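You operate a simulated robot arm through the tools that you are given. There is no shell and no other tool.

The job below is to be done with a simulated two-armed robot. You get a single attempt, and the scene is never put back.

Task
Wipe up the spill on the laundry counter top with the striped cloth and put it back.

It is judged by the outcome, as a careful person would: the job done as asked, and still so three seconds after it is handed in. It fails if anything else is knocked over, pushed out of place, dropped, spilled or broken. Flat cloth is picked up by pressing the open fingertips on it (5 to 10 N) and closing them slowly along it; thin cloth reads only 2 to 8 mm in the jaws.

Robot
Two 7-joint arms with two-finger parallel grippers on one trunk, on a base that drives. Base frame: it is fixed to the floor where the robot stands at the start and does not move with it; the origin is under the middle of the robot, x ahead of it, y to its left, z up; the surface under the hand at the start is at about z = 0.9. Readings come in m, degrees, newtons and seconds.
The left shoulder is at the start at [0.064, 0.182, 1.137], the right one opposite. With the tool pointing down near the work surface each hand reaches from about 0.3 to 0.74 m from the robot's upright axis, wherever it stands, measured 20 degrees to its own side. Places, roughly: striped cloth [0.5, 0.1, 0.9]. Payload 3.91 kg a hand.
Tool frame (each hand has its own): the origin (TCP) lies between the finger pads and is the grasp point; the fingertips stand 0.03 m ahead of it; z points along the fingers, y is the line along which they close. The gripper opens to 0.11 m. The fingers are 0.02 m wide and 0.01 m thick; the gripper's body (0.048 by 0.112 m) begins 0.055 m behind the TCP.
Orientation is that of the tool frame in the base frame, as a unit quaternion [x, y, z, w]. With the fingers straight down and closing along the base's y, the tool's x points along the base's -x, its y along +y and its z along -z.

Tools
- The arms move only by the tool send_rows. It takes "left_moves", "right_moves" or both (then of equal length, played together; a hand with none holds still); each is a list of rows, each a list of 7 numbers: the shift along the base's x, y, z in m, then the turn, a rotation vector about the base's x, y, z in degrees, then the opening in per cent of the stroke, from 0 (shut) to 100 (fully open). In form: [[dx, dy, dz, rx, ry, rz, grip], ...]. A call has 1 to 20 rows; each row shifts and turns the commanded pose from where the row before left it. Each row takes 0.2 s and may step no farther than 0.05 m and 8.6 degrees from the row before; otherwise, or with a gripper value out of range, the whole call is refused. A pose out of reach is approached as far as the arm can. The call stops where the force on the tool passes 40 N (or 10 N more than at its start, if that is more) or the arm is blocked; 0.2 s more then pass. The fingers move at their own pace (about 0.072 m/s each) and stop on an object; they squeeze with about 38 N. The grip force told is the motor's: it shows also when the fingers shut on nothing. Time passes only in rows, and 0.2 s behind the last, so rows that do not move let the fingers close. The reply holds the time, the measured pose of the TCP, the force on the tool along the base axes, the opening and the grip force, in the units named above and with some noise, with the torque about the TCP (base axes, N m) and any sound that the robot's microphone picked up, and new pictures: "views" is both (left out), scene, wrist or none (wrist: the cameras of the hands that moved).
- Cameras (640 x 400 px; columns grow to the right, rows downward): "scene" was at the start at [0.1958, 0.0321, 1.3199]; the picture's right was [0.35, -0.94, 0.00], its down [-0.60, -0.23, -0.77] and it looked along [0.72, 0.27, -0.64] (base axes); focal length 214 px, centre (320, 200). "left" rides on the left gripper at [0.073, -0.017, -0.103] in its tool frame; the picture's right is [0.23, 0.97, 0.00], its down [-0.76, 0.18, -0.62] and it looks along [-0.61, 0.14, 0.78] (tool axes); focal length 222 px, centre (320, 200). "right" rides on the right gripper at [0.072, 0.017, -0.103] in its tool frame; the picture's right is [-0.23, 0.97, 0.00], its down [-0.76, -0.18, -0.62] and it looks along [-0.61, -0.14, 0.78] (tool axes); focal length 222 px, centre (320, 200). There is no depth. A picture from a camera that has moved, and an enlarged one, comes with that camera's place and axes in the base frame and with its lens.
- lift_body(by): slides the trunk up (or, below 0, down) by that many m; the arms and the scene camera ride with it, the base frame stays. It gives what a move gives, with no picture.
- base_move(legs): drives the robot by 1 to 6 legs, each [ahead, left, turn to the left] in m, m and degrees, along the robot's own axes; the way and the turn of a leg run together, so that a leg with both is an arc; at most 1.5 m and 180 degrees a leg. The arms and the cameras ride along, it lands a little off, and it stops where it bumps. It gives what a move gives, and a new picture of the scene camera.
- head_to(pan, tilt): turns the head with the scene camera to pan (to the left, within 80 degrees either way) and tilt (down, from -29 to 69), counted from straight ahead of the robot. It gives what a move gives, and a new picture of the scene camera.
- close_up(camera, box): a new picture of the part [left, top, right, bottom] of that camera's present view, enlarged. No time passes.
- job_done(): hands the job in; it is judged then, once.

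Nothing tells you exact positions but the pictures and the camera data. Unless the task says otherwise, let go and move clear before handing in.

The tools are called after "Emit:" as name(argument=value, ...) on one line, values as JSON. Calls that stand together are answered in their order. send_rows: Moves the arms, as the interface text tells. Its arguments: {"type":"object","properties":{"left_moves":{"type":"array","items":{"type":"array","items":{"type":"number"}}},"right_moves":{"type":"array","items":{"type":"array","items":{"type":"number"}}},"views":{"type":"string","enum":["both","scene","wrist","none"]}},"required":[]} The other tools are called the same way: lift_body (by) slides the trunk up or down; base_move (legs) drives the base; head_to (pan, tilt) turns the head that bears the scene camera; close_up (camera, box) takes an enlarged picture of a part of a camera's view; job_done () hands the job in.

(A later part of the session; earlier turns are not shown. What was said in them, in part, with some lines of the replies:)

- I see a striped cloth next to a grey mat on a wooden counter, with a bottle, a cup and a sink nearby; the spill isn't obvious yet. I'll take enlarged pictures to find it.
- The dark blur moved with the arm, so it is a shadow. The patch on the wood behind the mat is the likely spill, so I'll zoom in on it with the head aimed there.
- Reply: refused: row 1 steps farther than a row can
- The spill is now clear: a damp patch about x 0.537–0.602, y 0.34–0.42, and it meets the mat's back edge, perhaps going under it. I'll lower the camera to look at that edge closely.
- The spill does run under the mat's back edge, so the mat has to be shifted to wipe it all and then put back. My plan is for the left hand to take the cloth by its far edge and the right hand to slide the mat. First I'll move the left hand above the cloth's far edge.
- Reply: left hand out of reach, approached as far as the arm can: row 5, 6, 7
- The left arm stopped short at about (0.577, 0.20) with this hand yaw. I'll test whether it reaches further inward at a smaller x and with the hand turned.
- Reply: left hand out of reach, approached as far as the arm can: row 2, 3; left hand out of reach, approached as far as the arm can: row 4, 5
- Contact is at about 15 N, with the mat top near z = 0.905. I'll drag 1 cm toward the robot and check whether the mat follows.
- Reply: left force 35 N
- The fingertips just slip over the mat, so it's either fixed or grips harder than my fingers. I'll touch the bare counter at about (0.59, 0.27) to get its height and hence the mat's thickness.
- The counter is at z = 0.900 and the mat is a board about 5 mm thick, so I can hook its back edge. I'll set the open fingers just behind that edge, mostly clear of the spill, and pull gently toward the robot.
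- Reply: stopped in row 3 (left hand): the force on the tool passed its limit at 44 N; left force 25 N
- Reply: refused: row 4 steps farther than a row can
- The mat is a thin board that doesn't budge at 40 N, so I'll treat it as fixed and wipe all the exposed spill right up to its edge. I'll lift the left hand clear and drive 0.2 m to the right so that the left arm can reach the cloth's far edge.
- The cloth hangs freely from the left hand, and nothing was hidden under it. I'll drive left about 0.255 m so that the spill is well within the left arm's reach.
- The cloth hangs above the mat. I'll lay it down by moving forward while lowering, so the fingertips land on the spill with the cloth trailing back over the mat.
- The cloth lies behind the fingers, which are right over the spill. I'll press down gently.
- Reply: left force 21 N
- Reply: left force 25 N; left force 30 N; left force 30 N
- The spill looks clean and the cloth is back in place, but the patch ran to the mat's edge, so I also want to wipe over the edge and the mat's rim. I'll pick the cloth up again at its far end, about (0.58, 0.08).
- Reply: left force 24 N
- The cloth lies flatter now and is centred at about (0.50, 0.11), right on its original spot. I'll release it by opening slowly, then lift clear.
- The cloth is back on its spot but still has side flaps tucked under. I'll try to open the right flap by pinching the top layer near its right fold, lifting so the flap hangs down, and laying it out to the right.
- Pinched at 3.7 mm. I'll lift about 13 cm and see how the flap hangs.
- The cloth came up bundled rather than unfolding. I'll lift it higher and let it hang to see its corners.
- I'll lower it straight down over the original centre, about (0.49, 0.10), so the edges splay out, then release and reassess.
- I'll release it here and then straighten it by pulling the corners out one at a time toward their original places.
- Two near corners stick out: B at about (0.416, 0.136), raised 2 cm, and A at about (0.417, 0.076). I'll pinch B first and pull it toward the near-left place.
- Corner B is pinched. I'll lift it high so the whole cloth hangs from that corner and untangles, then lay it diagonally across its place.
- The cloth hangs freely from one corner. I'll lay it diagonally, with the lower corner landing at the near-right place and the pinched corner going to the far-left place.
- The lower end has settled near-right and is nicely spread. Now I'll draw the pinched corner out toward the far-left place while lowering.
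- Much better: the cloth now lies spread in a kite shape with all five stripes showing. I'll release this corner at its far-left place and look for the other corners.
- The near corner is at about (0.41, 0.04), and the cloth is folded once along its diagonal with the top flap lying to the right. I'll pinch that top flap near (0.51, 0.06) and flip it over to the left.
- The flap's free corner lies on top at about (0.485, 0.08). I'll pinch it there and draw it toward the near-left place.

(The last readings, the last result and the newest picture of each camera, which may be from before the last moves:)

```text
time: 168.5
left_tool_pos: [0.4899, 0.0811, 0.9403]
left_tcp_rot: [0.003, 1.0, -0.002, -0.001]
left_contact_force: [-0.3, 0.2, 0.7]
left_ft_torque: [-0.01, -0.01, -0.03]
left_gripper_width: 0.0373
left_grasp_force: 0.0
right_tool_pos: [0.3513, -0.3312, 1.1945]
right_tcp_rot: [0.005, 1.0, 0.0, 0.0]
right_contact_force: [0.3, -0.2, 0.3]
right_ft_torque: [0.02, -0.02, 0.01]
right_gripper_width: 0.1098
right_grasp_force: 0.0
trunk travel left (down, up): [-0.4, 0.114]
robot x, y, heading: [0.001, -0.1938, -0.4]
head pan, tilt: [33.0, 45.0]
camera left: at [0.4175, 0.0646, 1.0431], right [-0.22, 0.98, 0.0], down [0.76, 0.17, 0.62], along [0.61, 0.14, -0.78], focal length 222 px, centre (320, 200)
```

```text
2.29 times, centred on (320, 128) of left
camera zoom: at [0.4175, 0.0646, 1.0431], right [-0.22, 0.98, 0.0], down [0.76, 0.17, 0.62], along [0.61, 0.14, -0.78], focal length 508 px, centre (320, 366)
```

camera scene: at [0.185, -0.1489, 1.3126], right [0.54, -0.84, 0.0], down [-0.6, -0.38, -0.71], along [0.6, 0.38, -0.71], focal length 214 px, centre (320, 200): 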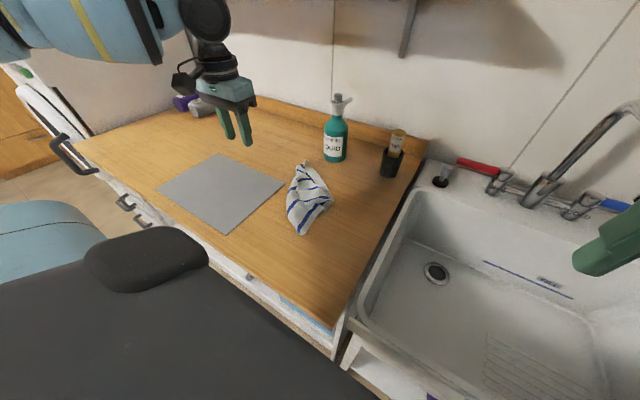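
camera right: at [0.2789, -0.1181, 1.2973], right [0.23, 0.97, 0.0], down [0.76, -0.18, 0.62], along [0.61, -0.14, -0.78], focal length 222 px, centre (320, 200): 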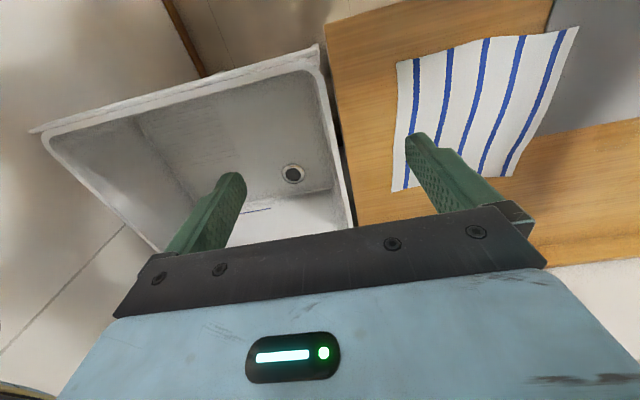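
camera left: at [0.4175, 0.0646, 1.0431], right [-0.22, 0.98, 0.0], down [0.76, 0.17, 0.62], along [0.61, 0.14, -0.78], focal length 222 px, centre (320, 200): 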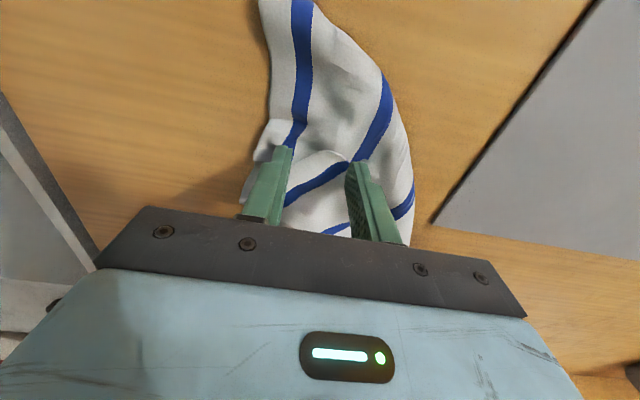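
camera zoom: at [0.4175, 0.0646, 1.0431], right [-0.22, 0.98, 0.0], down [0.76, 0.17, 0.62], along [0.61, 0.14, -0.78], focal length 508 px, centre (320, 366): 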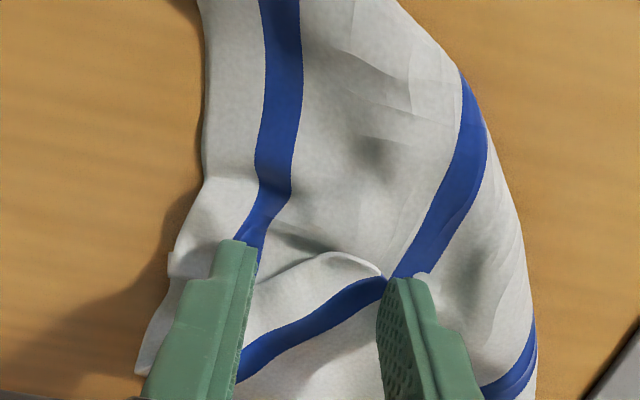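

That is a pleat rather than a free corner; the stripe runs continuously through it. Stretching the cloth along its diagonal should open the pleat, so I'll pinch the near corner at about (0.42, 0.04) and pull it out to its near-right place.

Emit:
send_rows(left_moves=[[0, 0, 0.03, 0, 0, 0, 45], [-0.02, -0.01, 0.02, 0, 0, 0, 45], [-0.025, -0.014, 0, 0, 0, 0, 45], [-0.022, -0.014, 0, 0, 0, 0, 45], [0, 0, -0.03, 0, 0, 0, 45], [0, 0, 0, 0, 0, 0, 45]], views="both")

Emit:
close_up(camera="left", box=[180, 40, 460, 215])

Emit:
close_up(camera="scene", box=[210, 130, 390, 242])

```text
time: 169.9
left_tool_pos: [0.4218, 0.0427, 0.9601]
left_tcp_rot: [0.003, 1.0, -0.001, 0.001]
left_contact_force: [-0.3, 0.1, -0.5]
left_ft_torque: [0.0, -0.02, 0.01]
left_gripper_width: 0.0495
left_grasp_force: 0.1
right_tool_pos: [0.3492, -0.3329, 1.1944]
right_tcp_rot: [0.005, 1.0, 0.0, 0.001]
right_contact_force: [0.1, 0.0, 0.1]
right_ft_torque: [-0.02, -0.01, 0.01]
right_gripper_width: 0.1101
right_grasp_force: 0.0
trunk travel left (down, up): [-0.4, 0.114]
robot x, y, heading: [-0.0004, -0.1932, -0.8]
head pan, tilt: [33.0, 45.0]
camera scene: at [0.1837, -0.1488, 1.3128], right [0.54, -0.84, 0.0], down [-0.6, -0.38, -0.71], along [0.6, 0.38, -0.71], focal length 214 px, centre (320, 200)
camera left: at [0.349, 0.027, 1.0632], right [-0.22, 0.98, 0.0], down [0.76, 0.17, 0.62], along [0.61, 0.14, -0.78], focal length 222 px, centre (320, 200)
```

scene: 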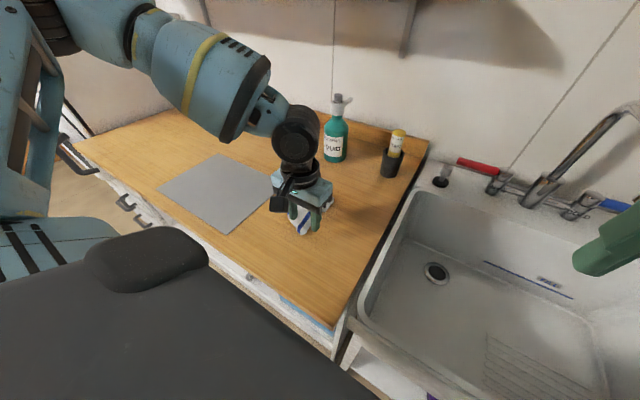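
left: 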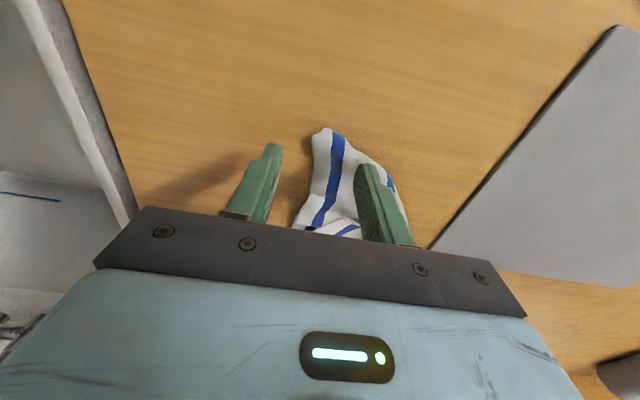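

```text
2.29 times, centred on (320, 128) of left
camera zoom: at [0.349, 0.027, 1.0632], right [-0.22, 0.98, 0.0], down [0.76, 0.17, 0.62], along [0.61, 0.14, -0.78], focal length 508 px, centre (320, 366)
```

zoom: 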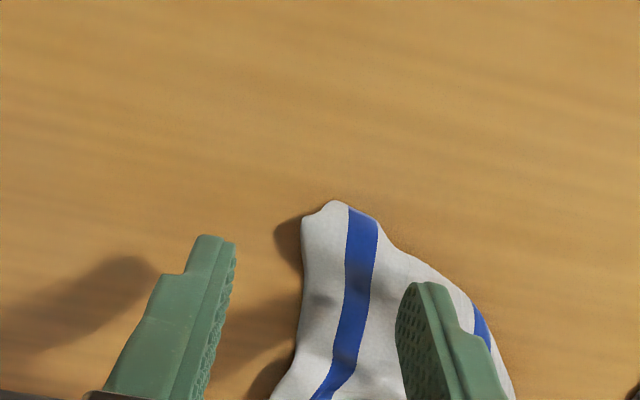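

```text
3.56 times, centred on (300, 186) of scene
camera zoom: at [0.1837, -0.1488, 1.3128], right [0.54, -0.84, 0.0], down [-0.6, -0.38, -0.71], along [0.6, 0.38, -0.71], focal length 763 px, centre (391, 250)
```

zoom: 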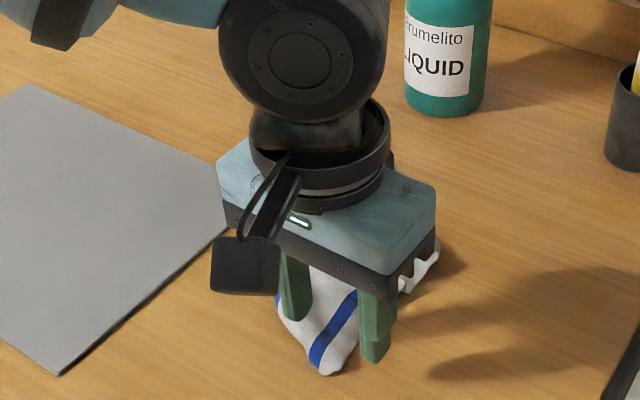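

Emit:
send_rows(left_moves=[[-0.002, 0.013, 0, 0, 0, 0, 50], [0, 0, -0.018, 0, 0, 0, 50], [0, 0, -0.009, 0, 0, 0, 50], [0, 0, 0, 0, 0, 0, 50]], views="wrist")

Emit:
close_up(camera="left", box=[180, 60, 460, 235])

```text
time: 170.9
left_tool_pos: [0.419, 0.0559, 0.9321]
left_tcp_rot: [0.003, 1.0, -0.001, 0.0]
left_contact_force: [0.2, 0.3, 0.9]
left_ft_torque: [0.02, -0.02, -0.04]
left_gripper_width: 0.0554
left_grasp_force: 0.0
right_tool_pos: [0.3504, -0.3324, 1.1943]
right_tcp_rot: [0.005, 1.0, 0.0, 0.0]
right_contact_force: [0.4, -0.1, -0.1]
right_ft_torque: [0.01, -0.04, -0.02]
right_gripper_width: 0.1104
right_grasp_force: 0.1
trunk travel left (down, up): [-0.4, 0.114]
robot x, y, heading: [0.0012, -0.1939, -0.6]
head pan, tilt: [33.0, 45.0]
camera left: at [0.347, 0.0402, 1.036], right [-0.22, 0.98, 0.0], down [0.76, 0.17, 0.62], along [0.61, 0.14, -0.78], focal length 222 px, centre (320, 200)
```

left: 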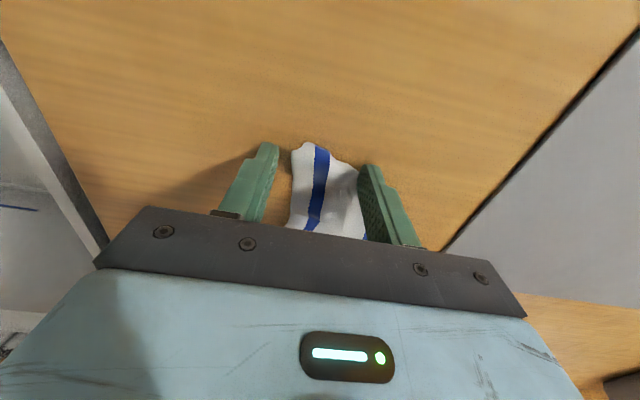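

```text
2.29 times, centred on (320, 148) of left
camera zoom: at [0.347, 0.0402, 1.036], right [-0.22, 0.98, 0.0], down [0.76, 0.17, 0.62], along [0.61, 0.14, -0.78], focal length 508 px, centre (320, 320)
```

zoom: 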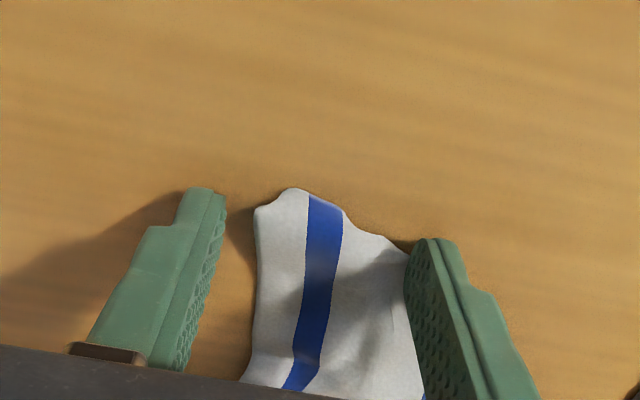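

The near corner sits between the fingers. I'll close on it and pull gently toward its near-right place.

Emit:
send_rows(left_moves=[[0, 0, -0.0012, 0, 0, 0, 42], [0, 0, 0, 0, 0, 0, 34], [0, 0, 0, 0, 0, 0, 26], [0, 0, 0, 0, 0, 0, 18], [0, 0, 0, 0, 0, 0, 10], [0, 0, 0, 0, 0, 0, 2], [0, 0, 0, 0, 0, 0, 0], [0, 0, 0, 0, 0, 0, 0]], views="none")

Emit:
send_rows(left_moves=[[0, 0, 0.004, 0, 0, 0, 0], [-0.01, -0.01, 0.002, 0, 0, 0, 0], [-0.01, -0.011, 0, 0, 0, 0, 0], [-0.01, -0.011, 0, 0, 0, 0, 0], [-0.01, -0.011, 0, 0, 0, 0, 0], [-0.01, -0.011, 0, 0, 0, 0, 0], [0, 0, 0, 0, 0, 0, 0]], views="both")

Emit:
close_up(camera="scene", box=[210, 130, 390, 242])

```text
time: 172.7
left_tool_pos: [0.4193, 0.0561, 0.9318]
left_tcp_rot: [0.003, 1.0, -0.001, 0.001]
left_contact_force: [2.0, 3.5, 12.4]
left_ft_torque: [0.2, -0.15, -0.02]
left_gripper_width: 0.0027
left_grasp_force: 37.8
right_tool_pos: [0.3495, -0.3333, 1.194]
right_tcp_rot: [0.005, 1.0, 0.0, 0.001]
right_contact_force: [-0.1, 0.6, 0.9]
right_ft_torque: [-0.01, -0.01, 0.0]
right_gripper_width: 0.1098
right_grasp_force: 0.1
trunk travel left (down, up): [-0.4, 0.114]
robot x, y, heading: [-0.0017, -0.1893, -0.6]
head pan, tilt: [33.0, 45.0]
```

```text
time: 174.3
left_tool_pos: [0.3714, 0.0039, 0.9369]
left_tcp_rot: [0.004, 1.0, -0.001, 0.0]
left_contact_force: [1.0, 1.0, -1.0]
left_ft_torque: [0.03, 0.0, 0.0]
left_gripper_width: 0.0024
left_grasp_force: 37.7
right_tool_pos: [0.351, -0.333, 1.1946]
right_tcp_rot: [0.005, 1.0, 0.0, 0.001]
right_contact_force: [0.6, -0.8, 0.1]
right_ft_torque: [0.02, 0.01, 0.01]
right_gripper_width: 0.1098
right_grasp_force: 0.0
trunk travel left (down, up): [-0.4, 0.114]
robot x, y, heading: [0.0014, -0.1953, -0.3]
head pan, tilt: [33.0, 45.0]
camera scene: at [0.1844, -0.1485, 1.3127], right [0.54, -0.84, 0.0], down [-0.6, -0.38, -0.71], along [0.6, 0.38, -0.71], focal length 214 px, centre (320, 200)
camera left: at [0.2997, -0.013, 1.0411], right [-0.22, 0.98, 0.0], down [0.76, 0.17, 0.62], along [0.61, 0.14, -0.78], focal length 222 px, centre (320, 200)
```

scene: 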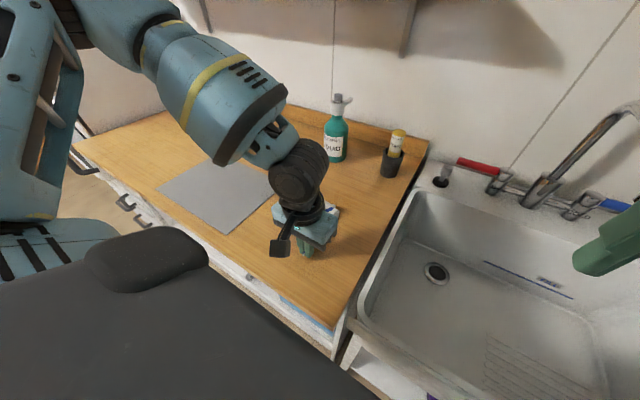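
left: 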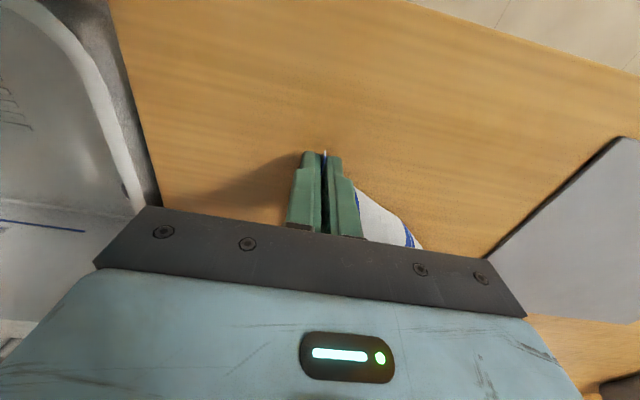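

```text
3.56 times, centred on (300, 186) of scene
camera zoom: at [0.1844, -0.1485, 1.3127], right [0.54, -0.84, 0.0], down [-0.6, -0.38, -0.71], along [0.6, 0.38, -0.71], focal length 763 px, centre (391, 250)
```

zoom: 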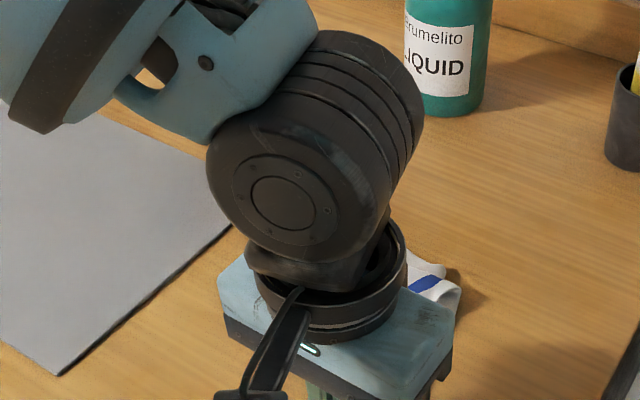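

I'll release the corner here and move the arm aside to see the result.

Emit:
send_rows(left_moves=[[0, 0, -0.004, 0, 0, 0, 0], [0, 0, 0, 0, 0, 0, 20], [0, 0, 0, 0, 0, 0, 40], [0, 0, 0.03, 0, 0, 0, 50], [0, 0.02, 0.04, 0, 0, 0, 50], [0.01, 0.04, 0.02, 0, 0, 0, 50], [0.01, 0.045, 0.015, 0, 0, 0, 50], [0.01, 0.045, 0.015, 0, 0, 0, 50], [0.01, 0.045, 0.015, 0, 0, 0, 50], [0, 0.03, 0.01, 0, 0, 0, 50], [0, 0, 0, 0, 0, 0, 50]], views="both")

Emit:
close_up(camera="scene", box=[210, 130, 390, 242])

```text
time: 176.7
left_tool_pos: [0.4119, 0.2265, 1.0798]
left_tcp_rot: [0.004, 1.0, -0.001, 0.0]
left_contact_force: [-0.2, -0.5, -0.7]
left_ft_torque: [-0.03, -0.01, 0.0]
left_gripper_width: 0.0551
left_grasp_force: 0.0
right_tool_pos: [0.3504, -0.3337, 1.1947]
right_tcp_rot: [0.006, 1.0, 0.001, 0.0]
right_contact_force: [0.0, 0.8, 0.3]
right_ft_torque: [-0.03, 0.0, 0.01]
right_gripper_width: 0.11
right_grasp_force: 0.0
trunk travel left (down, up): [-0.4, 0.114]
robot x, y, heading: [-0.0008, -0.1946, -0.6]
head pan, tilt: [33.0, 45.0]
camera scene: at [0.1846, -0.149, 1.3126], right [0.54, -0.84, 0.0], down [-0.6, -0.38, -0.71], along [0.6, 0.38, -0.71], focal length 214 px, centre (320, 200)
camera left: at [0.338, 0.2096, 1.1841], right [-0.22, 0.98, 0.0], down [0.76, 0.17, 0.62], along [0.61, 0.14, -0.78], focal length 222 px, centre (320, 200)
```

scene: 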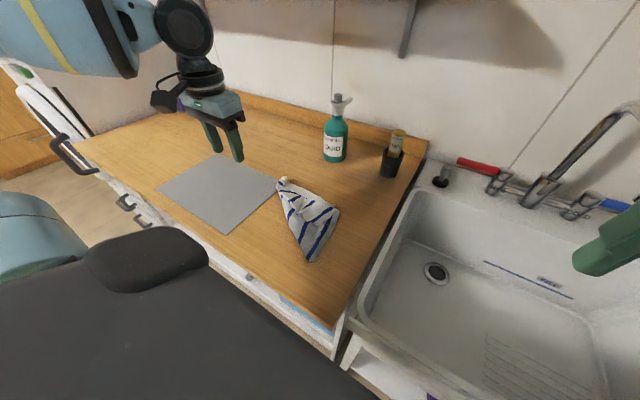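
left: 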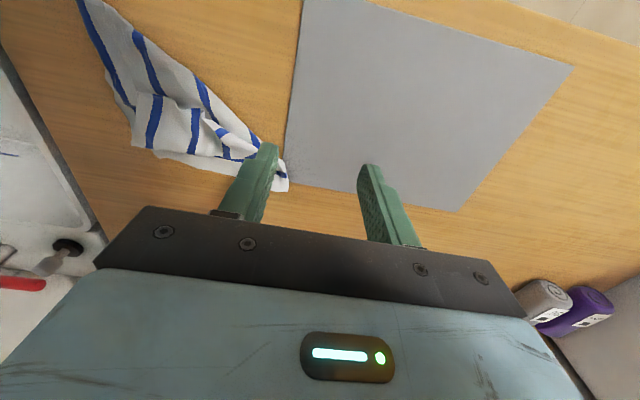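

```text
3.56 times, centred on (300, 186) of scene
camera zoom: at [0.1846, -0.149, 1.3126], right [0.54, -0.84, 0.0], down [-0.6, -0.38, -0.71], along [0.6, 0.38, -0.71], focal length 763 px, centre (391, 250)
```

zoom: 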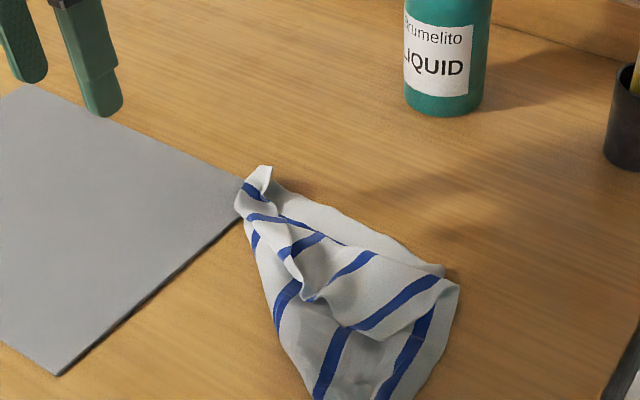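

The cloth is now a neat triangle, folded once along its diagonal, with corners at about (0.37, −0.01), (0.55, 0.22) and (0.53, 0.02). One more flip should open it: I'll pinch only the top layer near (0.515, 0.05).

Emit:
send_rows(left_moves=[[0.02, -0.04, 0, 0, 0, 0, 40], [0.02, -0.04, 0, 0, 0, 0, 40], [0.02, -0.04, -0.01, 0, 0, 0, 40], [0.02, -0.035, -0.02, 0, 0, 0, 40], [0.02, -0.02, -0.03, 0, 0, 0, 40], [0.003, 0, -0.04, 0, 0, 0, 40], [0, 0, -0.03, 0, 0, 0, 40], [0, 0, 0, 0, 0, 0, 40]], views="wrist")

Emit:
close_up(camera="left", box=[140, 20, 460, 220])

```text
time: 178.5
left_tool_pos: [0.5153, 0.0528, 0.9486]
left_tcp_rot: [0.003, 1.0, 0.0, 0.0]
left_contact_force: [-0.8, 0.2, 0.7]
left_ft_torque: [-0.05, -0.02, -0.01]
left_gripper_width: 0.0437
left_grasp_force: 0.1
right_tool_pos: [0.3512, -0.3339, 1.1942]
right_tcp_rot: [0.004, 1.0, 0.0, 0.001]
right_contact_force: [0.5, -0.2, 0.3]
right_ft_torque: [-0.04, 0.01, -0.03]
right_gripper_width: 0.1099
right_grasp_force: 0.2
trunk travel left (down, up): [-0.4, 0.114]
robot x, y, heading: [0.0005, -0.1935, -0.5]
head pan, tilt: [33.0, 45.0]
camera left: at [0.4435, 0.0369, 1.0522], right [-0.22, 0.98, 0.0], down [0.76, 0.17, 0.62], along [0.61, 0.14, -0.78], focal length 222 px, centre (320, 200)
```

left: 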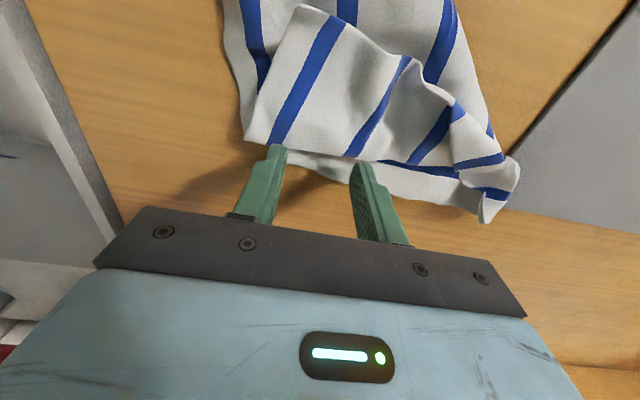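

```text
2.00 times, centred on (300, 120) of left
camera zoom: at [0.4435, 0.0369, 1.0522], right [-0.22, 0.98, 0.0], down [0.76, 0.17, 0.62], along [0.61, 0.14, -0.78], focal length 444 px, centre (360, 360)
```

zoom: 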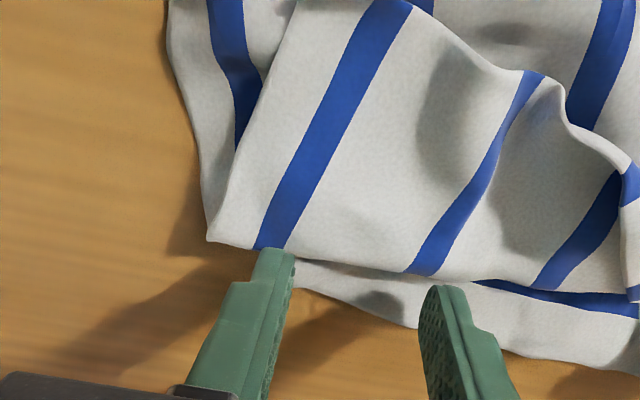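

Now it's clear: the top sheet has its corner at about (0.518, 0.0), over the lower layer. I'll pinch just that top sheet near the corner, at about (0.508, 0.025), with a light press.

Emit:
send_rows(left_moves=[[-0.007, -0.027, 0, 0, 0, 0, 36], [0, 0, -0.007, 0, 0, 0, 36], [0, 0, -0.004, 0, 0, 0, 36], [0, 0, -0.002, 0, 0, 0, 36], [0, 0, 0, 0, 0, 0, 36]], views="wrist")

```text
time: 179.7
left_tool_pos: [0.5077, 0.0265, 0.9367]
left_tcp_rot: [0.003, 1.0, -0.001, 0.0]
left_contact_force: [-0.4, -0.6, 0.6]
left_ft_torque: [0.01, -0.01, 0.0]
left_gripper_width: 0.0398
left_grasp_force: 0.6
right_tool_pos: [0.3507, -0.3332, 1.1946]
right_tcp_rot: [0.005, 1.0, 0.0, 0.0]
right_contact_force: [0.0, 0.0, -0.7]
right_ft_torque: [0.0, 0.03, 0.0]
right_gripper_width: 0.1099
right_grasp_force: 0.1
trunk travel left (down, up): [-0.4, 0.114]
robot x, y, heading: [-0.0004, -0.1945, -0.5]
head pan, tilt: [33.0, 45.0]
camera left: at [0.4349, 0.0092, 1.0396], right [-0.22, 0.98, 0.0], down [0.76, 0.17, 0.62], along [0.61, 0.14, -0.78], focal length 222 px, centre (320, 200)
```

left: 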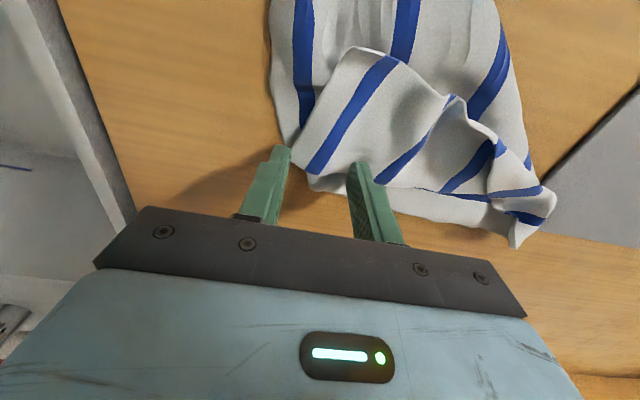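

Emit:
send_rows(left_moves=[[-0.008, 0.016, 0.003, 0, 0, 0, 32], [0, 0, -0.004, 0, 0, 0, 32], [0, 0, -0.002, 0, 0, 0, 32], [0, 0, 0, 0, 0, 0, 32]], views="wrist")

```text
time: 180.7
left_tool_pos: [0.4981, 0.0409, 0.9334]
left_tcp_rot: [0.004, 1.0, 0.0, 0.0]
left_contact_force: [-1.0, -0.1, 2.5]
left_ft_torque: [-0.05, 0.04, 0.01]
left_gripper_width: 0.0351
left_grasp_force: 0.0
right_tool_pos: [0.3505, -0.3326, 1.1956]
right_tcp_rot: [0.006, 1.0, 0.0, 0.001]
right_contact_force: [-0.1, -0.8, -0.1]
right_ft_torque: [0.0, 0.01, 0.01]
right_gripper_width: 0.11
right_grasp_force: 0.0
trunk travel left (down, up): [-0.4, 0.114]
robot x, y, heading: [-0.0001, -0.1941, -0.5]
head pan, tilt: [33.0, 45.0]
camera left: at [0.4266, 0.0248, 1.0365], right [-0.22, 0.98, 0.0], down [0.76, 0.17, 0.62], along [0.61, 0.14, -0.78], focal length 222 px, centre (320, 200)
```

left: 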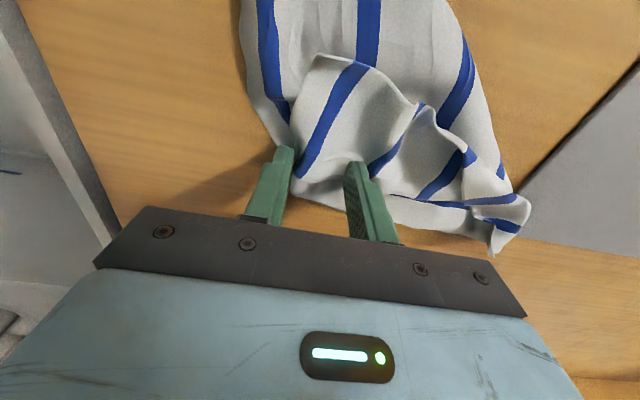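

Emit:
send_rows(left_moves=[[0, 0, -0.0005, 0, 0, 0, 28], [0, 0, 0, 0, 0, 0, 24], [0, 0, 0, 0, 0, 0, 20], [0, 0, 0, 0, 0, 0, 16], [0, 0, 0, 0, 0, 0, 12], [0, 0, 0, 0, 0, 0, 8], [0, 0, 0, 0, 0, 0, 4], [0, 0, 0, 0, 0, 0, 0], [0, 0, 0, 0, 0, 0, 0]], views="wrist")

Emit:
close_up(camera="left", box=[140, 20, 460, 220])

```text
time: 182.7
left_tool_pos: [0.499, 0.0411, 0.9339]
left_tcp_rot: [0.003, 1.0, -0.001, 0.001]
left_contact_force: [-0.1, -1.5, 7.9]
left_ft_torque: [-0.02, 0.0, 0.05]
left_gripper_width: 0.0049
left_grasp_force: 38.1
right_tool_pos: [0.35, -0.3328, 1.1951]
right_tcp_rot: [0.005, 1.0, 0.0, 0.001]
right_contact_force: [-0.2, -0.3, -0.3]
right_ft_torque: [0.05, 0.03, 0.0]
right_gripper_width: 0.1098
right_grasp_force: 0.0
trunk travel left (down, up): [-0.4, 0.114]
robot x, y, heading: [-0.0036, -0.1921, -0.4]
head pan, tilt: [33.0, 45.0]
camera left: at [0.4256, 0.0247, 1.0363], right [-0.22, 0.98, 0.0], down [0.76, 0.17, 0.62], along [0.61, 0.14, -0.78], focal length 222 px, centre (320, 200)
```

left: 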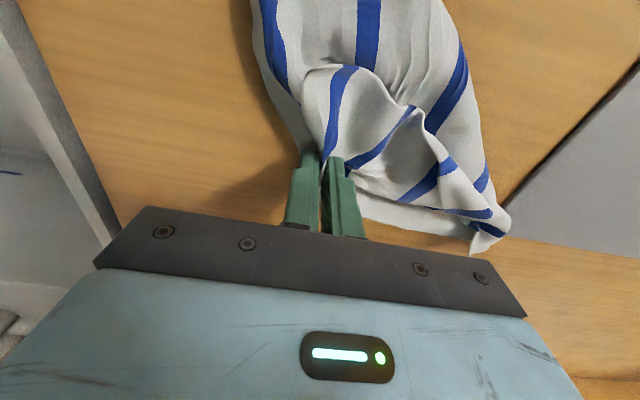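

```text
2.00 times, centred on (300, 120) of left
camera zoom: at [0.4256, 0.0247, 1.0363], right [-0.22, 0.98, 0.0], down [0.76, 0.17, 0.62], along [0.61, 0.14, -0.78], focal length 444 px, centre (360, 360)
```

zoom: 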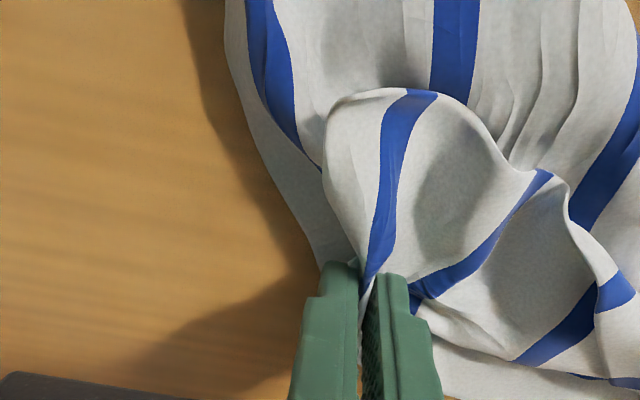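

The pinch caught both layers (4.9 mm), so instead of flipping I'll pull this corner gently outward to smooth the pleats, then release.

Emit:
send_rows(left_moves=[[0, 0, 0.004, 0, 0, 0, 0], [0.008, -0.006, 0.002, 0, 0, 0, 0], [0.008, -0.006, 0, 0, 0, 0, 0], [0.008, -0.006, 0, 0, 0, 0, 0], [0.008, -0.006, 0, 0, 0, 0, 0], [0.006, -0.004, 0, 0, 0, 0, 0], [0, 0, -0.004, 0, 0, 0, 0], [0, 0, 0, 0, 0, 0, 0]], views="both")

Emit:
close_up(camera="left", box=[140, 0, 540, 250])

```text
time: 184.5
left_tool_pos: [0.5373, 0.0132, 0.9325]
left_tcp_rot: [0.003, 1.0, -0.001, 0.0]
left_contact_force: [0.6, -0.4, 1.4]
left_ft_torque: [0.01, 0.03, 0.05]
left_gripper_width: 0.0044
left_grasp_force: 38.0
right_tool_pos: [0.3513, -0.3331, 1.1949]
right_tcp_rot: [0.005, 1.0, 0.0, 0.001]
right_contact_force: [-0.6, 0.8, -0.9]
right_ft_torque: [-0.01, -0.02, 0.02]
right_gripper_width: 0.11
right_grasp_force: 0.1
trunk travel left (down, up): [-0.4, 0.114]
robot x, y, heading: [0.0028, -0.1918, -0.5]
head pan, tilt: [33.0, 45.0]
camera scene: at [0.1843, -0.1487, 1.3127], right [0.54, -0.84, 0.0], down [-0.6, -0.38, -0.71], along [0.6, 0.38, -0.71], focal length 214 px, centre (320, 200)
camera left: at [0.4646, -0.0033, 1.037], right [-0.22, 0.98, 0.0], down [0.76, 0.17, 0.62], along [0.61, 0.14, -0.78], focal length 222 px, centre (320, 200)
```

scene: 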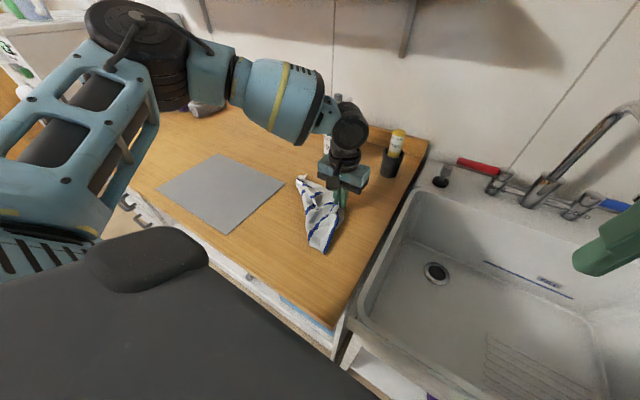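
left: 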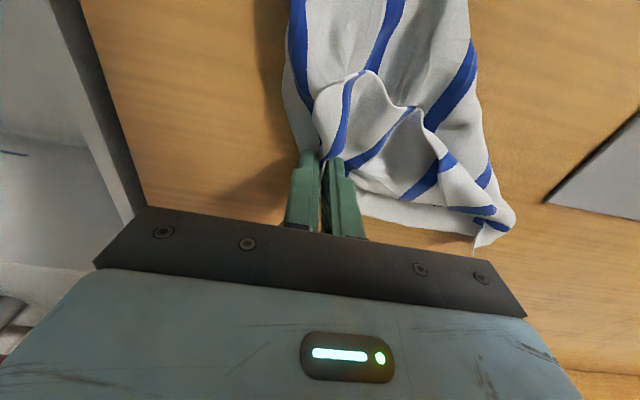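

```text
1.60 times, centred on (340, 125) of left
camera zoom: at [0.4646, -0.0033, 1.037], right [-0.22, 0.98, 0.0], down [0.76, 0.17, 0.62], along [0.61, 0.14, -0.78], focal length 355 px, centre (288, 320)
```

zoom: 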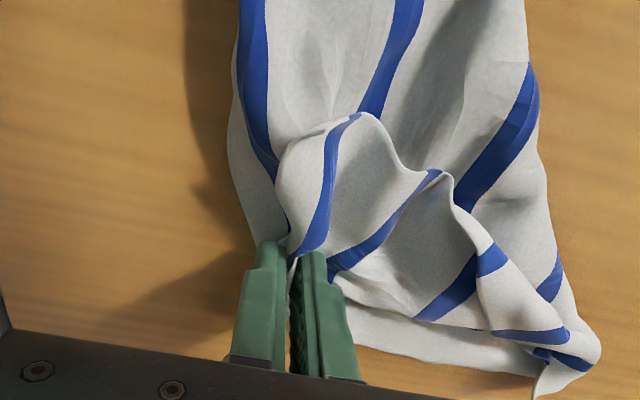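

The whole cloth simply slid along by about 4 cm instead of smoothing. I'll release here and use the far-left corner, now at about (0.589, 0.177), to draw it back.

Emit:
send_rows(left_moves=[[0, 0, 0, 0, 0, 0, 20], [0, 0, 0, 0, 0, 0, 40], [0, 0, 0.03, 0, 0, 0, 45], [0.01, 0.03, 0.03, 0, 0, 0, 45], [0.01, 0.04, 0.01, 0, 0, 0, 45], [0.01, 0.045, 0, 0, 0, 0, 45], [0.008, 0.04, 0, 0, 0, 0, 45], [0, 0, -0.03, 0, 0, 0, 45], [0, 0, 0, 0, 0, 0, 45]], views="both")

Emit:
close_up(camera="left", box=[140, 0, 540, 250])

Emit:
close_up(camera="scene", box=[230, 150, 410, 262])

```text
time: 186.5
left_tool_pos: [0.5735, 0.1677, 0.9739]
left_tcp_rot: [0.003, 1.0, -0.001, 0.0]
left_contact_force: [0.1, 0.1, -0.8]
left_ft_torque: [0.0, -0.02, -0.02]
left_gripper_width: 0.0496
left_grasp_force: 0.0
right_tool_pos: [0.3488, -0.3331, 1.1948]
right_tcp_rot: [0.005, 1.0, 0.001, 0.001]
right_contact_force: [-0.4, 0.1, -0.2]
right_ft_torque: [0.0, -0.01, -0.01]
right_gripper_width: 0.1099
right_grasp_force: 0.1
trunk travel left (down, up): [-0.4, 0.114]
robot x, y, heading: [-0.0027, -0.194, -0.5]
head pan, tilt: [33.0, 45.0]
camera scene: at [0.1839, -0.1486, 1.3128], right [0.54, -0.84, 0.0], down [-0.6, -0.38, -0.71], along [0.6, 0.38, -0.71], focal length 214 px, centre (320, 200)
camera left: at [0.5014, 0.1524, 1.0777], right [-0.22, 0.98, 0.0], down [0.76, 0.17, 0.62], along [0.61, 0.14, -0.78], focal length 222 px, centre (320, 200)
```

scene: 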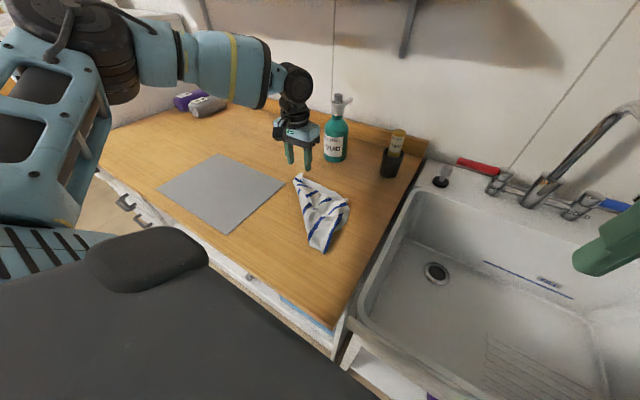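
left: 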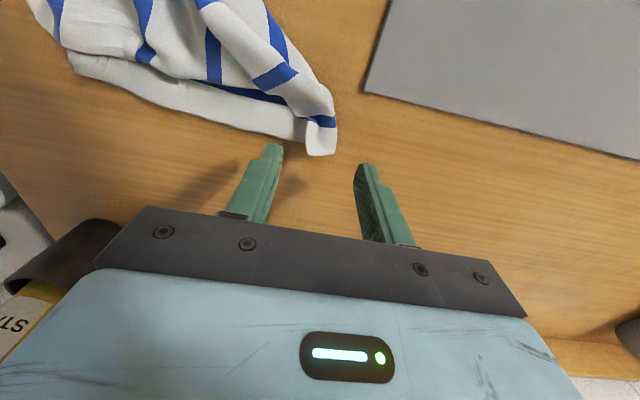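

```text
1.60 times, centred on (340, 125) of left
camera zoom: at [0.5014, 0.1524, 1.0777], right [-0.22, 0.98, 0.0], down [0.76, 0.17, 0.62], along [0.61, 0.14, -0.78], focal length 355 px, centre (288, 320)
```

zoom: 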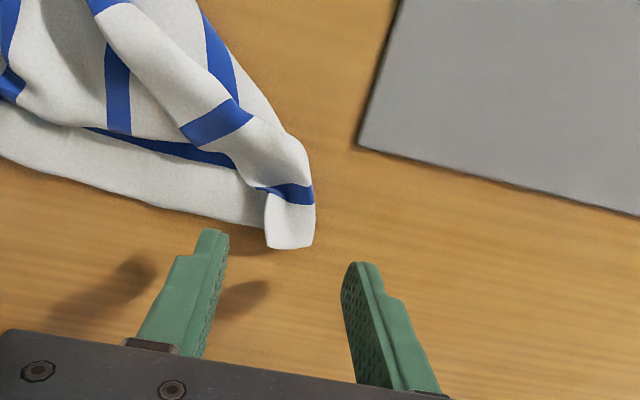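

```text
3.56 times, centred on (320, 206) of scene
camera zoom: at [0.1839, -0.1486, 1.3128], right [0.54, -0.84, 0.0], down [-0.6, -0.38, -0.71], along [0.6, 0.38, -0.71], focal length 763 px, centre (320, 179)
```

zoom: 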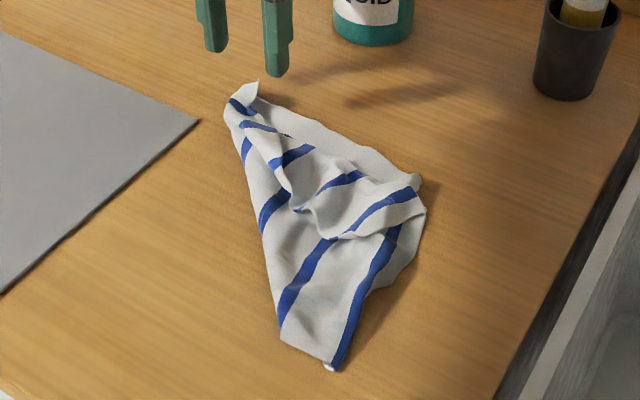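

The cloth lies about 5 cm too far right now. I'll pinch its left fold near (0.475, 0.088), which will be the leading edge, and draw the whole cloth left by about 5 cm.

Emit:
send_rows(left_moves=[[0, 0, 0.03, 0, 0, 0, 45], [-0.03, -0.025, 0, 0, 0, 0, 45], [-0.03, -0.025, 0, 0, 0, 0, 45], [-0.03, -0.022, 0, 0, 0, 0, 45], [-0.008, -0.006, -0.035, 0, 0, 0, 45], [0, 0, -0.02, 0, 0, 0, 45], [0, 0, 0, 0, 0, 0, 45]], views="wrist")

Emit:
close_up(camera="left", box=[140, 20, 460, 220])

```text
time: 188.1
left_tool_pos: [0.4761, 0.0906, 0.9499]
left_tcp_rot: [0.004, 1.0, -0.001, -0.001]
left_contact_force: [-0.5, -0.3, -0.2]
left_ft_torque: [-0.02, 0.01, 0.0]
left_gripper_width: 0.0494
left_grasp_force: 0.1
right_tool_pos: [0.3511, -0.3336, 1.1947]
right_tcp_rot: [0.005, 1.0, 0.0, 0.0]
right_contact_force: [0.2, 0.2, -0.8]
right_ft_torque: [0.01, -0.01, -0.01]
right_gripper_width: 0.1098
right_grasp_force: 0.0
trunk travel left (down, up): [-0.4, 0.114]
robot x, y, heading: [0.0017, -0.1953, -0.4]
head pan, tilt: [33.0, 45.0]
camera left: at [0.4043, 0.0741, 1.0535], right [-0.22, 0.98, 0.0], down [0.76, 0.17, 0.62], along [0.61, 0.14, -0.78], focal length 222 px, centre (320, 200)
```

left: 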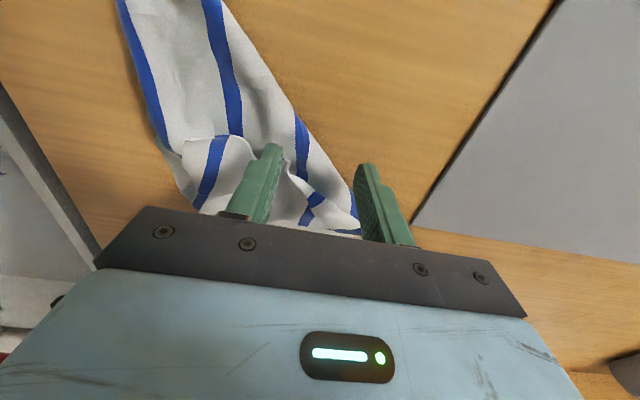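

```text
2.00 times, centred on (300, 120) of left
camera zoom: at [0.4043, 0.0741, 1.0535], right [-0.22, 0.98, 0.0], down [0.76, 0.17, 0.62], along [0.61, 0.14, -0.78], focal length 444 px, centre (360, 360)
```

zoom: 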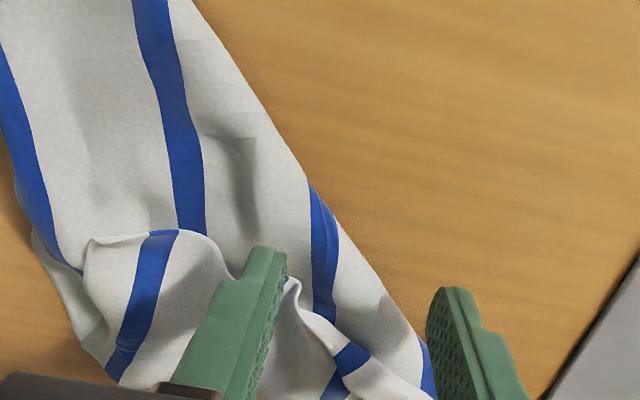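

Emit:
send_rows(left_moves=[[0, 0, -0.012, 0, 0, 0, 45], [0, 0, -0.006, 0, 0, 0, 45], [0, 0, -0.001, 0, 0, 0, 38], [0, 0, 0, 0, 0, 0, 31], [0, 0, 0, 0, 0, 0, 24], [0, 0, 0, 0, 0, 0, 17], [0, 0, 0, 0, 0, 0, 10], [0, 0, 0, 0, 0, 0, 3], [0, 0, 0, 0, 0, 0, 0], [0, 0, 0, 0, 0, 0, 0]], views="wrist")

```text
time: 190.3
left_tool_pos: [0.4775, 0.089, 0.9311]
left_tcp_rot: [0.003, 1.0, 0.0, 0.002]
left_contact_force: [0.7, -0.5, 21.1]
left_ft_torque: [-0.13, -0.17, 0.02]
left_gripper_width: 0.0058
left_grasp_force: 37.5
right_tool_pos: [0.3495, -0.3348, 1.194]
right_tcp_rot: [0.005, 1.0, 0.001, 0.001]
right_contact_force: [0.3, -0.1, 0.2]
right_ft_torque: [0.0, 0.0, 0.02]
right_gripper_width: 0.1098
right_grasp_force: 0.1
trunk travel left (down, up): [-0.4, 0.114]
robot x, y, heading: [0.0, -0.1934, -0.2]
head pan, tilt: [33.0, 45.0]
camera left: at [0.4035, 0.073, 1.0354], right [-0.22, 0.98, 0.0], down [0.76, 0.17, 0.63], along [0.61, 0.14, -0.78], focal length 222 px, centre (320, 200)
```

left: 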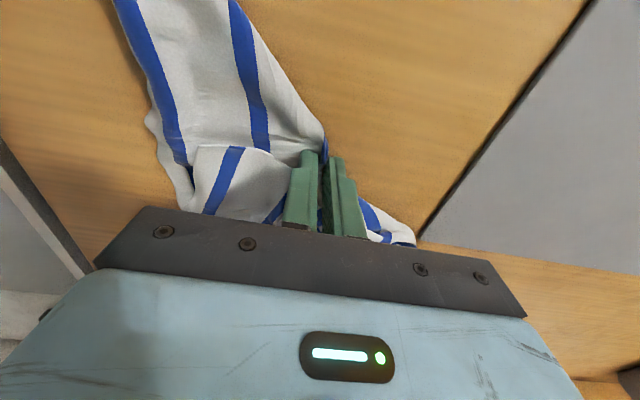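

Emit:
send_rows(left_moves=[[0, 0, 0.006, 0, 0, 0, 0], [-0.002, 0.012, 0, 0, 0, 0, 0], [-0.002, 0.012, 0, 0, 0, 0, 0], [-0.002, 0.012, 0, 0, 0, 0, 0], [-0.002, 0.012, 0, 0, 0, 0, 0], [-0.002, 0.012, 0, 0, 0, 0, 0], [0, 0, -0.004, 0, 0, 0, 0], [0, 0, 0, 0, 0, 0, 20], [0, 0, 0, 0, 0, 0, 45], [0, 0, 0.03, 0, 0, 0, 45], [0, 0.01, 0.045, 0, 0, 0, 45], [0, 0.03, 0.035, 0, 0, 0, 45], [-0.02, 0.04, 0.01, 0, 0, 0, 45], [-0.02, 0.04, 0.01, 0, 0, 0, 45], [0, 0, 0, 0, 0, 0, 45]], views="both")

Emit:
close_up(camera="scene", box=[210, 140, 390, 252])

Emit:
close_up(camera="left", box=[60, 0, 380, 200])

```text
time: 193.5
left_tool_pos: [0.4261, 0.2713, 1.0626]
left_tcp_rot: [0.004, 1.0, -0.001, 0.0]
left_contact_force: [0.3, -0.5, -0.1]
left_ft_torque: [0.0, 0.03, 0.01]
left_gripper_width: 0.0494
left_grasp_force: 0.0
right_tool_pos: [0.3504, -0.3331, 1.1951]
right_tcp_rot: [0.006, 1.0, 0.001, 0.0]
right_contact_force: [-1.0, 0.3, 0.0]
right_ft_torque: [0.02, -0.02, -0.02]
right_gripper_width: 0.1101
right_grasp_force: 0.0
trunk travel left (down, up): [-0.4, 0.114]
robot x, y, heading: [0.0019, -0.1921, -0.4]
head pan, tilt: [33.0, 45.0]
camera scene: at [0.1849, -0.1494, 1.3126], right [0.54, -0.84, 0.0], down [-0.6, -0.38, -0.71], along [0.6, 0.38, -0.71], focal length 214 px, centre (320, 200)
camera left: at [0.3541, 0.2542, 1.1665], right [-0.22, 0.98, 0.0], down [0.76, 0.17, 0.62], along [0.61, 0.14, -0.78], focal length 222 px, centre (320, 200)
```

scene: 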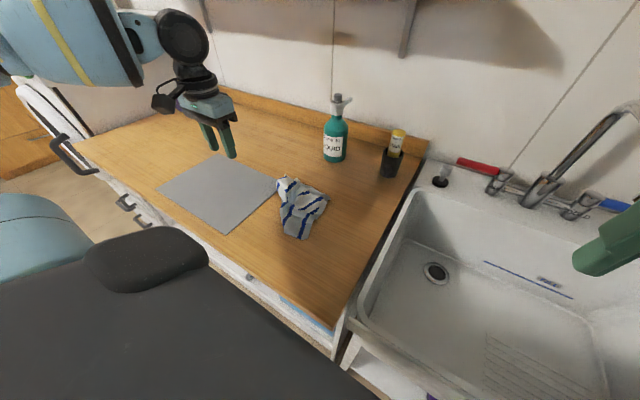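
left: 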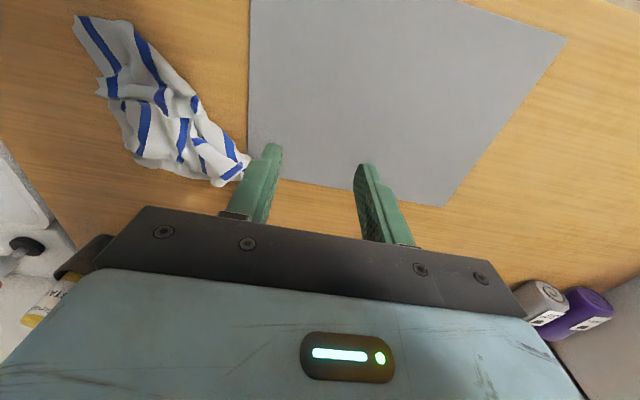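

```text
3.56 times, centred on (300, 196) of scene
camera zoom: at [0.1849, -0.1494, 1.3126], right [0.54, -0.84, 0.0], down [-0.6, -0.38, -0.71], along [0.6, 0.38, -0.71], focal length 763 px, centre (391, 214)
```

zoom: 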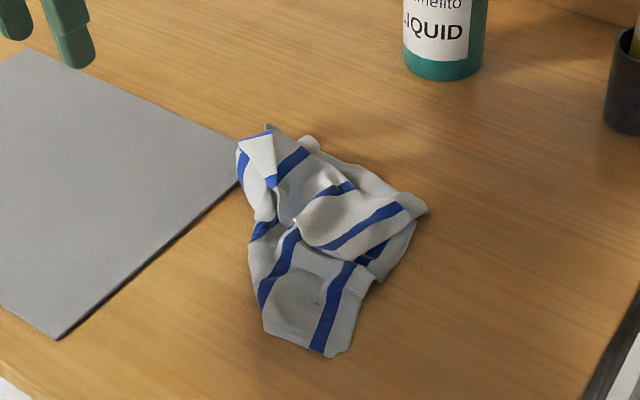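

```text
2.00 times, centred on (220, 100) of left
camera zoom: at [0.3541, 0.2542, 1.1665], right [-0.22, 0.98, 0.0], down [0.76, 0.17, 0.62], along [0.61, 0.14, -0.78], focal length 444 px, centre (520, 400)
```

zoom: 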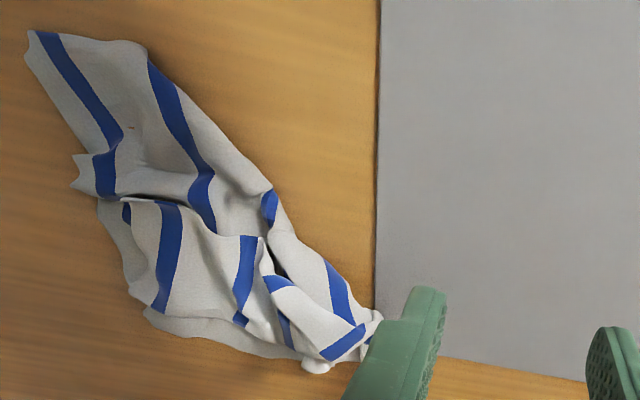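

The cloth now lies loosely spread and centred at about (0.49, 0.095), on its original spot and clear of everything. I'll raise the hand well away and check the spill area, the mat and the cloth once more.

Emit:
send_rows(left_moves=[[-0.02, 0.02, 0.035, 0, 0, 0, 60], [-0.02, 0.02, 0.035, 0, 0, 0, 80], [-0.02, 0.02, 0.03, 0, 0, 0, 100], [-0.02, 0.01, 0.02, 0, 0, 0, 100], [0, 0, 0, 0, 0, 0, 100]], views="both")

Emit:
close_up(camera="scene", box=[150, 110, 350, 235])

Emit:
close_up(camera="left", box=[220, 60, 480, 222])

```text
time: 194.7
left_tool_pos: [0.3475, 0.3395, 1.1839]
left_tcp_rot: [0.003, 1.0, -0.001, 0.0]
left_contact_force: [0.0, -0.8, -0.7]
left_ft_torque: [0.02, 0.0, 0.01]
left_gripper_width: 0.1097
left_grasp_force: 0.1
right_tool_pos: [0.3516, -0.3323, 1.1963]
right_tcp_rot: [0.005, 1.0, 0.0, -0.001]
right_contact_force: [0.4, -0.5, -0.6]
right_ft_torque: [0.0, 0.0, 0.0]
right_gripper_width: 0.1099
right_grasp_force: 0.2
trunk travel left (down, up): [-0.4, 0.114]
robot x, y, heading: [-0.0021, -0.1936, -0.3]
head pan, tilt: [33.0, 45.0]
camera scene: at [0.1847, -0.1487, 1.3126], right [0.54, -0.84, 0.0], down [-0.6, -0.38, -0.71], along [0.6, 0.38, -0.71], focal length 214 px, centre (320, 200)
camera left: at [0.2765, 0.3236, 1.2882], right [-0.22, 0.98, 0.0], down [0.76, 0.17, 0.62], along [0.61, 0.14, -0.78], focal length 222 px, centre (320, 200)
```

scene: 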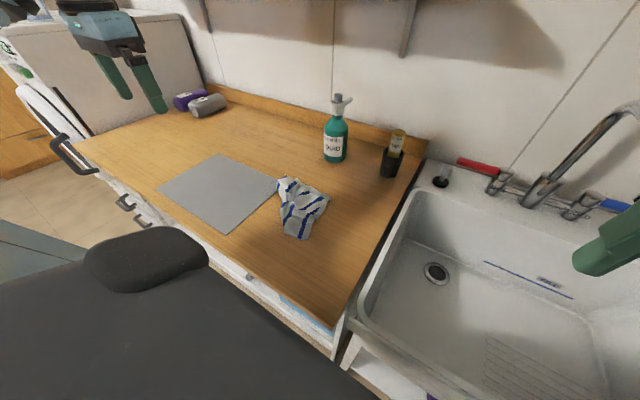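
left: 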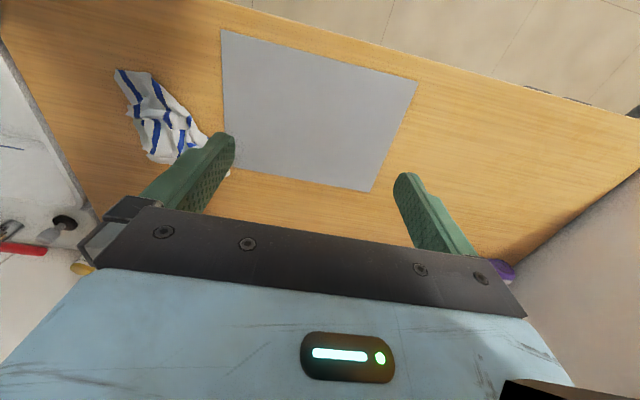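

```text
3.20 times, centred on (250, 172) of scene
camera zoom: at [0.1847, -0.1487, 1.3126], right [0.54, -0.84, 0.0], down [-0.6, -0.38, -0.71], along [0.6, 0.38, -0.71], focal length 686 px, centre (544, 288)
```

zoom: 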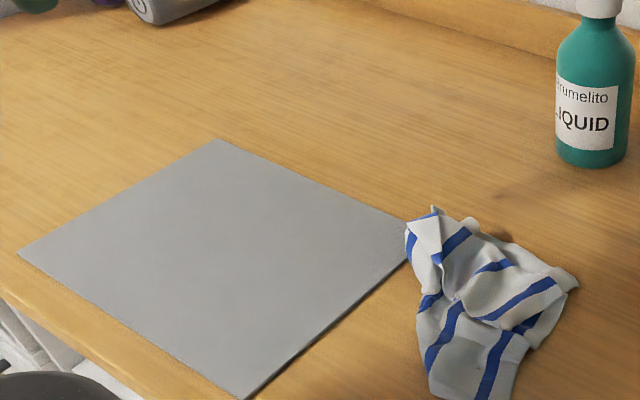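

```text
2.46 times, centred on (350, 141) of left
camera zoom: at [0.2765, 0.3236, 1.2882], right [-0.22, 0.98, 0.0], down [0.76, 0.17, 0.62], along [0.61, 0.14, -0.78], focal length 547 px, centre (246, 345)
```

zoom: 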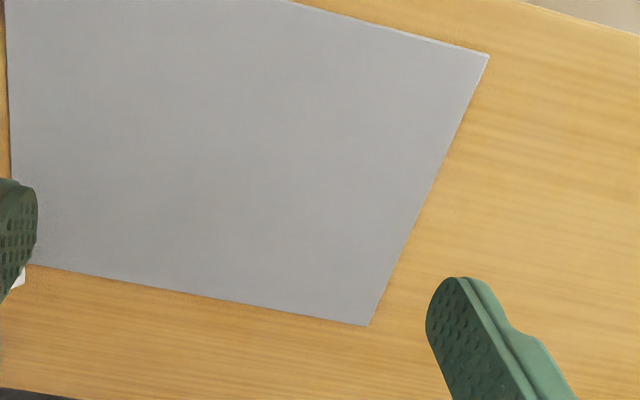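

The spill is wiped up, and the mat, bottle, cup and towels are where they were. The striped cloth lies released on its original spot, loosely crumpled rather than flat. Both hands are clear, so I'm handing the job in. The mat held against a push of more than 40 N, so I couldn't check or wipe any spill that may be under it.

Emit:
job_done()

```text
The job is handed in.
```

I wiped up the visible spill and put the striped cloth back on its spot, then handed the job in. The result isn't perfect in two ways:

- **Spill:** The damp patch behind the grey mat is gone in the last close-ups, right up to the mat's edge. The patch seemed to run a little way under the mat. I tried to slide the mat, but it held against a push of more than 40 N, so I couldn't check or wipe underneath. I wiped over the mat's rim instead.
- **Cloth:** It is released and centred within about 1 cm of where it started, judging from the pictures. It lies loosely crumpled rather than flat, because my attempts to unfold it only partly worked.

In the final pictures the mat, bottle, cup and rolled towels look undisturbed. Both hands are empty and clear of the counter.
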